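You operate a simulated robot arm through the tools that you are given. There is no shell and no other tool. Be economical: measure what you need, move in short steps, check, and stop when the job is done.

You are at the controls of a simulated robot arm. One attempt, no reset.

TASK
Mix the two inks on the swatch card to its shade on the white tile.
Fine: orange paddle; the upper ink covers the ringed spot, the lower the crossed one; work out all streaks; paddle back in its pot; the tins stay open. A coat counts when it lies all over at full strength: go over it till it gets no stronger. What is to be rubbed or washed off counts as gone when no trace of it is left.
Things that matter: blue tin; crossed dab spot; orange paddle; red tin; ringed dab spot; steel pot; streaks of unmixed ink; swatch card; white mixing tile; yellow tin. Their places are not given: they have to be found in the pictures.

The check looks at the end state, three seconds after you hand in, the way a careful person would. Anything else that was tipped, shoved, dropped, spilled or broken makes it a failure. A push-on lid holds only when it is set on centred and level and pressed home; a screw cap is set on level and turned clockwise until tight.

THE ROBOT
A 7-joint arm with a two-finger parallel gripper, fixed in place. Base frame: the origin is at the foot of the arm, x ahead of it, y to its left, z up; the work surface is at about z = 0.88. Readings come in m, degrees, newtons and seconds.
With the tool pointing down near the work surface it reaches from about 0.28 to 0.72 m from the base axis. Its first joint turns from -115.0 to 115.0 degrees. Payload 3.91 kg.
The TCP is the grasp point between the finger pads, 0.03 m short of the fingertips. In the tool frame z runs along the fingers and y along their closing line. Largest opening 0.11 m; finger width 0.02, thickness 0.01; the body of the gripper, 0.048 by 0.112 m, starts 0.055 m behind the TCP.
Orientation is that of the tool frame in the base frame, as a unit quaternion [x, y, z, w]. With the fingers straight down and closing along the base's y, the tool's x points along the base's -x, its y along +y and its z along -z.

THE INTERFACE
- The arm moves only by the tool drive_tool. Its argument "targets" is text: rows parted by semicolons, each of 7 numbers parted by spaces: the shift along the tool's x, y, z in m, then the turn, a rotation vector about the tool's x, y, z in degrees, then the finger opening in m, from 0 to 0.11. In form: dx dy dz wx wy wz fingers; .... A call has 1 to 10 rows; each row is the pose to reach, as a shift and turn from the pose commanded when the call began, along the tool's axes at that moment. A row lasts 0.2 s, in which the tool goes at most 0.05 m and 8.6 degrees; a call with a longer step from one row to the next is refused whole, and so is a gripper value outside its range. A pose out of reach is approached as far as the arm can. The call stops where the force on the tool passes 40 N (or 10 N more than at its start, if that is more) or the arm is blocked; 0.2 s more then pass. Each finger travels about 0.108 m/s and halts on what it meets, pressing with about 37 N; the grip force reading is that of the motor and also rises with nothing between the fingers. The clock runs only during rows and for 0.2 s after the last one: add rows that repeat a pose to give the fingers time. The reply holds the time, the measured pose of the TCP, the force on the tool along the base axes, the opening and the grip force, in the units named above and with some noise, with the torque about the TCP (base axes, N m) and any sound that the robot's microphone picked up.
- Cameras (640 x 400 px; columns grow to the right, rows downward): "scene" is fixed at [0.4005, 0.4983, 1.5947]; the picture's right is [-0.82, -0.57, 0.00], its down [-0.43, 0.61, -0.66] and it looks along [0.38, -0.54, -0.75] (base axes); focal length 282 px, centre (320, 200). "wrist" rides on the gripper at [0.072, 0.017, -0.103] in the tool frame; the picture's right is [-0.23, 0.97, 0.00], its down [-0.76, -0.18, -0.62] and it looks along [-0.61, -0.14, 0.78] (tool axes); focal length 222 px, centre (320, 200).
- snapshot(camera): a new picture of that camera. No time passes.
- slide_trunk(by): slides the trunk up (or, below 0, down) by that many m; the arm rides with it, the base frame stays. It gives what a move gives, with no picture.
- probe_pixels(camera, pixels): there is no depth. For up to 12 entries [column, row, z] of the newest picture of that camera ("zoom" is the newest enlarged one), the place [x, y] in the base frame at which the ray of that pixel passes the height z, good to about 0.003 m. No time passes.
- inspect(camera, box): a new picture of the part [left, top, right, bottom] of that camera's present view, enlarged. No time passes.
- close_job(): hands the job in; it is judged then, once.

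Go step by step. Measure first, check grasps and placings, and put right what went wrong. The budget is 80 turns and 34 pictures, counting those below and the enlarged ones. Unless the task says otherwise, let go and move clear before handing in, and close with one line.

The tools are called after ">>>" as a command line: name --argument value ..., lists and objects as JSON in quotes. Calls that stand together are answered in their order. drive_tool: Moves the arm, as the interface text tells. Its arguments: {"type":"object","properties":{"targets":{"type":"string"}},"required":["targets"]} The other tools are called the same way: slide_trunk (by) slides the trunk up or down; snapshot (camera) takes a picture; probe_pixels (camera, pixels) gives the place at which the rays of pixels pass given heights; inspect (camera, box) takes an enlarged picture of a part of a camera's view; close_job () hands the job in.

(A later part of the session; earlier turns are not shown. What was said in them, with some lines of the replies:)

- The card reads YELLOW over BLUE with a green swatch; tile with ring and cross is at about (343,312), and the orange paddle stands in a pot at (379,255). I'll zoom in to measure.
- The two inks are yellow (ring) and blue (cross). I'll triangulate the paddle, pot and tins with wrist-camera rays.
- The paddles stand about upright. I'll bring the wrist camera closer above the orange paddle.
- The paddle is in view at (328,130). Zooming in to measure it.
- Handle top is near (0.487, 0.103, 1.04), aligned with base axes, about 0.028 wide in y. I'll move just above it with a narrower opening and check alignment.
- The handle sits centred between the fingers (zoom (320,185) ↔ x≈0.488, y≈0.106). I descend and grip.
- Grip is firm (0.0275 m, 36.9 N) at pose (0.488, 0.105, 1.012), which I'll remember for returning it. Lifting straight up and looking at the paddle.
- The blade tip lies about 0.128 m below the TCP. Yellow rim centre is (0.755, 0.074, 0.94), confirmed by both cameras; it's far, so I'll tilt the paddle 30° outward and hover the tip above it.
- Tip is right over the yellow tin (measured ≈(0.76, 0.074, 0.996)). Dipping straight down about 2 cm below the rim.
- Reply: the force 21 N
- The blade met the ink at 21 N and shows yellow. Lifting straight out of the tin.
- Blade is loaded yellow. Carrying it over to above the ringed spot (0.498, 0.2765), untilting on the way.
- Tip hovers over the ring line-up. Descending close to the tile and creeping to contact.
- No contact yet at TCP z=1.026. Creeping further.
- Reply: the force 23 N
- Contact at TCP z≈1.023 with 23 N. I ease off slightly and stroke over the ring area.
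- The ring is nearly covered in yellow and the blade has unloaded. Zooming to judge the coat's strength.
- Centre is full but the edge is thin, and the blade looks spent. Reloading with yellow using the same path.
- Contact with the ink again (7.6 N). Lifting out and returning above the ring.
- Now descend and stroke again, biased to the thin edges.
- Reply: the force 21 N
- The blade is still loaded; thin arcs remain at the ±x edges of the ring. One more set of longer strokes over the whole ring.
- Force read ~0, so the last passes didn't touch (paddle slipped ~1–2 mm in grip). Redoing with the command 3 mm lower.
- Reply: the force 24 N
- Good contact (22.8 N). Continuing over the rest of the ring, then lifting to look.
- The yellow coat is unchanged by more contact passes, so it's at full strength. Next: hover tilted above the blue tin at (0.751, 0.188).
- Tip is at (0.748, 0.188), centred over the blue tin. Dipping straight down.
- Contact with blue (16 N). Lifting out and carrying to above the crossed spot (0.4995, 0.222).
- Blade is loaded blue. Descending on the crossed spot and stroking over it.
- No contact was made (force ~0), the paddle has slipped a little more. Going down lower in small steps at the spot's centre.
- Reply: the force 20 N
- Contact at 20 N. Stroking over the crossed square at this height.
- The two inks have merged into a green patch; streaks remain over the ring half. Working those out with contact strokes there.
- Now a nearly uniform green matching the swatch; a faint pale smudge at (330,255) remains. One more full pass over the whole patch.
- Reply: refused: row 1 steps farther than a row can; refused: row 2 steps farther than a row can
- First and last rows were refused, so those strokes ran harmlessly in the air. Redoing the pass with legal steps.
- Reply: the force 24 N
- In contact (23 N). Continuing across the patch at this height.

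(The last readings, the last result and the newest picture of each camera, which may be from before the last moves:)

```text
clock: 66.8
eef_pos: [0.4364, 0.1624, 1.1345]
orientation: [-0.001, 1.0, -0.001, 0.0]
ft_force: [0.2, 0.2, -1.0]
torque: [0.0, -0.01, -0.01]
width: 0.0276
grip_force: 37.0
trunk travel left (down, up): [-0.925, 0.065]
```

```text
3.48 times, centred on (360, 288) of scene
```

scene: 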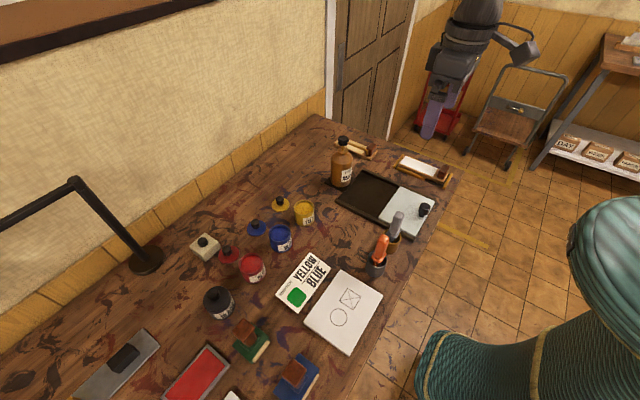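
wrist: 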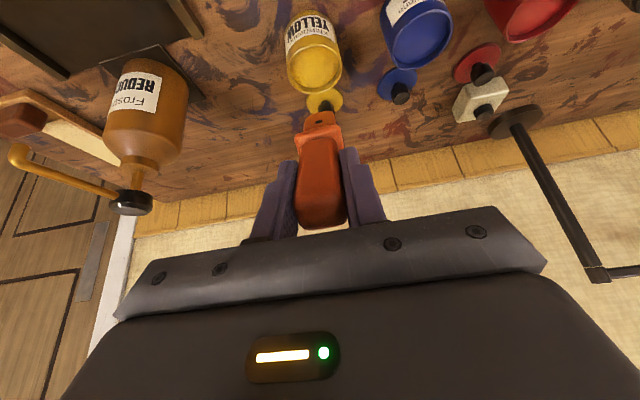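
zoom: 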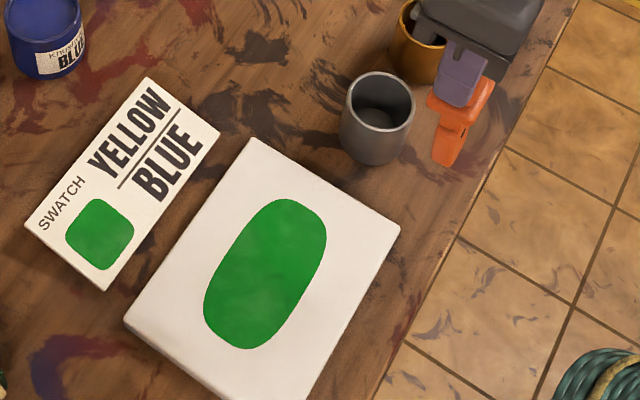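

Patch is uniform and matches the swatch; the blade is clean. Moving above the steel pot for the return.

>>> drive_tool --targets "-0.01 -0.01 -0.035 0 0 0 0.015; -0.03 -0.03 -0.035 0 0 0 0.015; -0.0516 -0.057 -0.035 0 0 0 0.015; -0.0516 -0.0574 -0.035 0 0 0 0.015; -0.0516 -0.0574 -0.035 0 0 0 0.015"

>>> inspect --camera "scene" --box '[330, 180, 430, 290]'

```text
clock: 68.0
eef_pos: [0.4874, 0.1033, 1.17]
orientation: [0.0, 1.0, 0.0, 0.0]
ft_force: [-0.1, -0.8, -0.5]
torque: [0.02, -0.01, -0.01]
width: 0.0275
grip_force: 36.9
trunk travel left (down, up): [-0.925, 0.065]
```

```text
3.64 times, centred on (380, 235) of scene
```

zoom: 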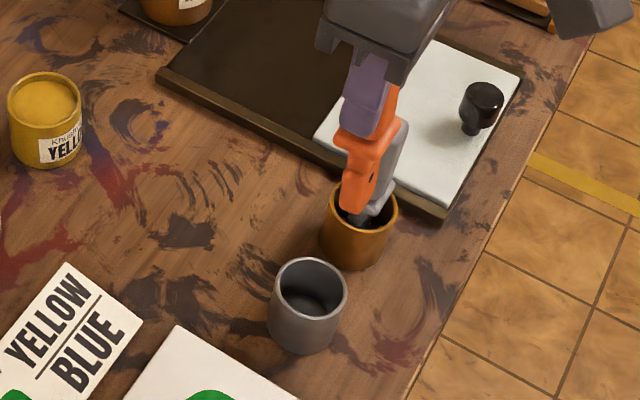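

The tip sits about 8 mm back of its original lie (≈3.5° tilt), so I correct that tilt and lower it into the pot.

>>> drive_tool --targets "-0.001 0.002 0.02 0 -3.5 0 0.015; -0.001 0.002 0.06 0 -3.5 0 0.015; -0.001 0.002 0.1 0 -3.5 0 0.015; -0.001 0.002 0.13 0 -3.5 0 0.015; -0.001 0.002 0.15 0 -3.5 0 0.015; -0.001 0.002 0.156 0 -3.5 0 0.015; -0.001 0.002 0.156 0 -3.5 0 0.015"

>>> inspect --camera "wrist" --box '[220, 60, 420, 215]'

```text
clock: 69.6
eef_pos: [0.4895, 0.1054, 1.0135]
orientation: [0.001, 1.0, 0.0, 0.03]
ft_force: [0.0, 0.1, -0.5]
torque: [0.01, 0.0, 0.01]
width: 0.0276
grip_force: 37.2
trunk travel left (down, up): [-0.925, 0.065]
```

```text
2.58 times, centred on (320, 138) of wrist
```

zoom: 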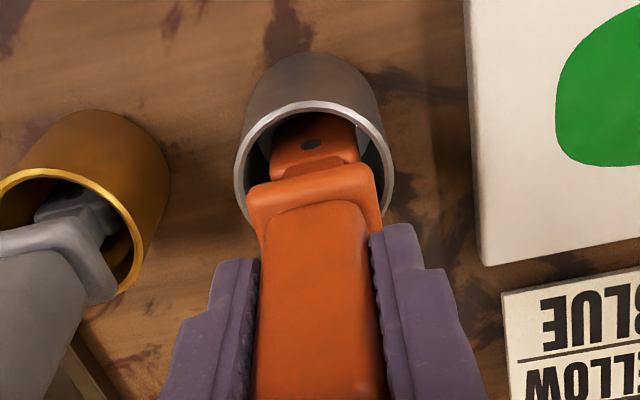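

Paddle is inside the pot, no forces. Creeping down to the floor.

>>> drive_tool --targets "0 0 0.003 0 0 0 0.015; 0 0 0.005 0 0 0 0.015; 0 0 0.005 0 0 0 0.015"

```text
clock: 70.4
eef_pos: [0.4886, 0.1064, 1.0093]
orientation: [0.0, 1.0, 0.0, 0.031]
ft_force: [0.1, -0.3, 0.1]
torque: [0.0, 0.04, -0.02]
width: 0.0277
grip_force: 37.4
trunk travel left (down, up): [-0.925, 0.065]
```

>>> drive_tool --targets "0 0 0.002 0 0 0 0.015; 0 0 0.004 0 0 0 0.015; 0 0 0.004 0 0 0 0.015"

```text
clock: 71.2
eef_pos: [0.4889, 0.1072, 1.0055]
orientation: [-0.001, 1.0, 0.0, 0.03]
ft_force: [-0.4, 0.1, -1.7]
torque: [-0.01, -0.01, -0.06]
width: 0.0274
grip_force: 37.0
trunk travel left (down, up): [-0.925, 0.065]
```

Still free; expected floor at about TCP 1.004. Creeping on.

>>> drive_tool --targets "0 0 0.0015 0 0 0 0.015; 0 0 0.003 0 0 0 0.015; 0 0 0.003 0 0 0 0.015"

```text
clock: 72.0
eef_pos: [0.4892, 0.1064, 1.0041]
orientation: [0.0, 0.999, 0.001, 0.034]
ft_force: [-2.4, -1.1, 26.9]
torque: [-0.09, 0.08, 0.0]
width: 0.0273
grip_force: 37.4
trunk travel left (down, up): [-0.925, 0.065]
```

Floor contact (27 N). Easing off, opening the fingers and retreating straight up.

>>> drive_tool --targets "0 0 -0.0015 0 0 0 0.015; 0 0 -0.0015 0 0 0 0.03; 0 0 -0.0015 0 0 0 0.05; 0 0 -0.0015 0 0 0 0.065; 0 0 -0.0015 0 0 0 0.065; 0 0 -0.03 0 0 0 0.065; 0 0 -0.07 0 0 0 0.065; 0 0 -0.11 0 0 0 0.065; 0 0 -0.15 0 0 0 0.065; 0 0 -0.19 0 0 0 0.065"

>>> drive_tool --targets "0.04 0 -0.02 0 0 0 0.065; 0.08 0 -0.04 0 0 0 0.065; 0.1 0 -0.06 0 0 0 0.065; 0.1 0 -0.06 0 0 0 0.065"

>>> snapshot --camera "scene"

>>> inspect --camera "scene" --box '[300, 220, 420, 345]'

```text
clock: 74.2
eef_pos: [0.4775, 0.1066, 1.1926]
orientation: [0.0, 1.0, 0.0, 0.031]
ft_force: [0.0, 1.3, -0.1]
torque: [0.0, 0.0, 0.01]
width: 0.0653
grip_force: 0.1
trunk travel left (down, up): [-0.925, 0.065]
```

```text
clock: 75.2
eef_pos: [0.3728, 0.1038, 1.2461]
orientation: [0.002, 1.0, -0.001, 0.031]
ft_force: [0.2, 1.2, 0.4]
torque: [-0.01, 0.03, -0.01]
width: 0.0649
grip_force: 0.1
trunk travel left (down, up): [-0.925, 0.065]
```

```text
2 pictures are left
```

scene: 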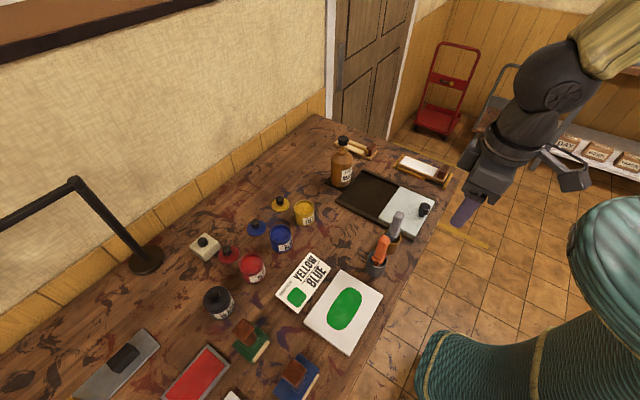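

```text
3.20 times, centred on (360, 282) of scene
```

zoom: 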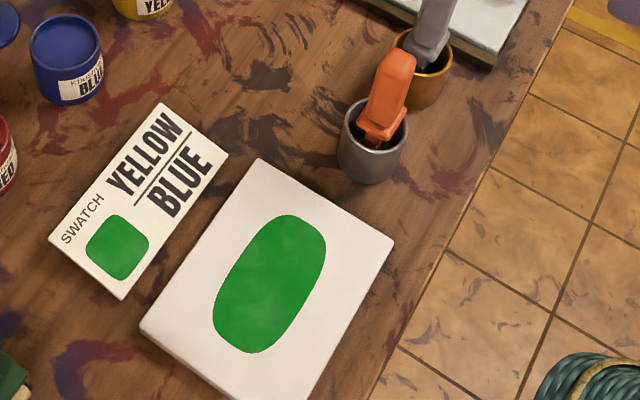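

The paddle stands in its pot, tins are open and untouched, tile is evenly green. One last close look for streaks.

>>> inspect --camera "scene" --box '[280, 282, 370, 336]'

```text
7.11 times, centred on (325, 309) of scene
```

zoom: 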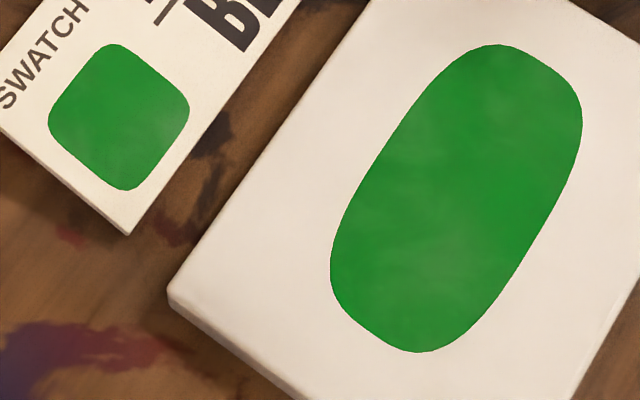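

The patch shows only the same soft mottling as the swatch itself, with no streaks left; handing in.

>>> close_job

```text
The job is handed in.
```

I mixed yellow and blue on the tile to an even green that matches the swatch, with no streaks visible. The orange paddle is back in its pot and the tins are still open.
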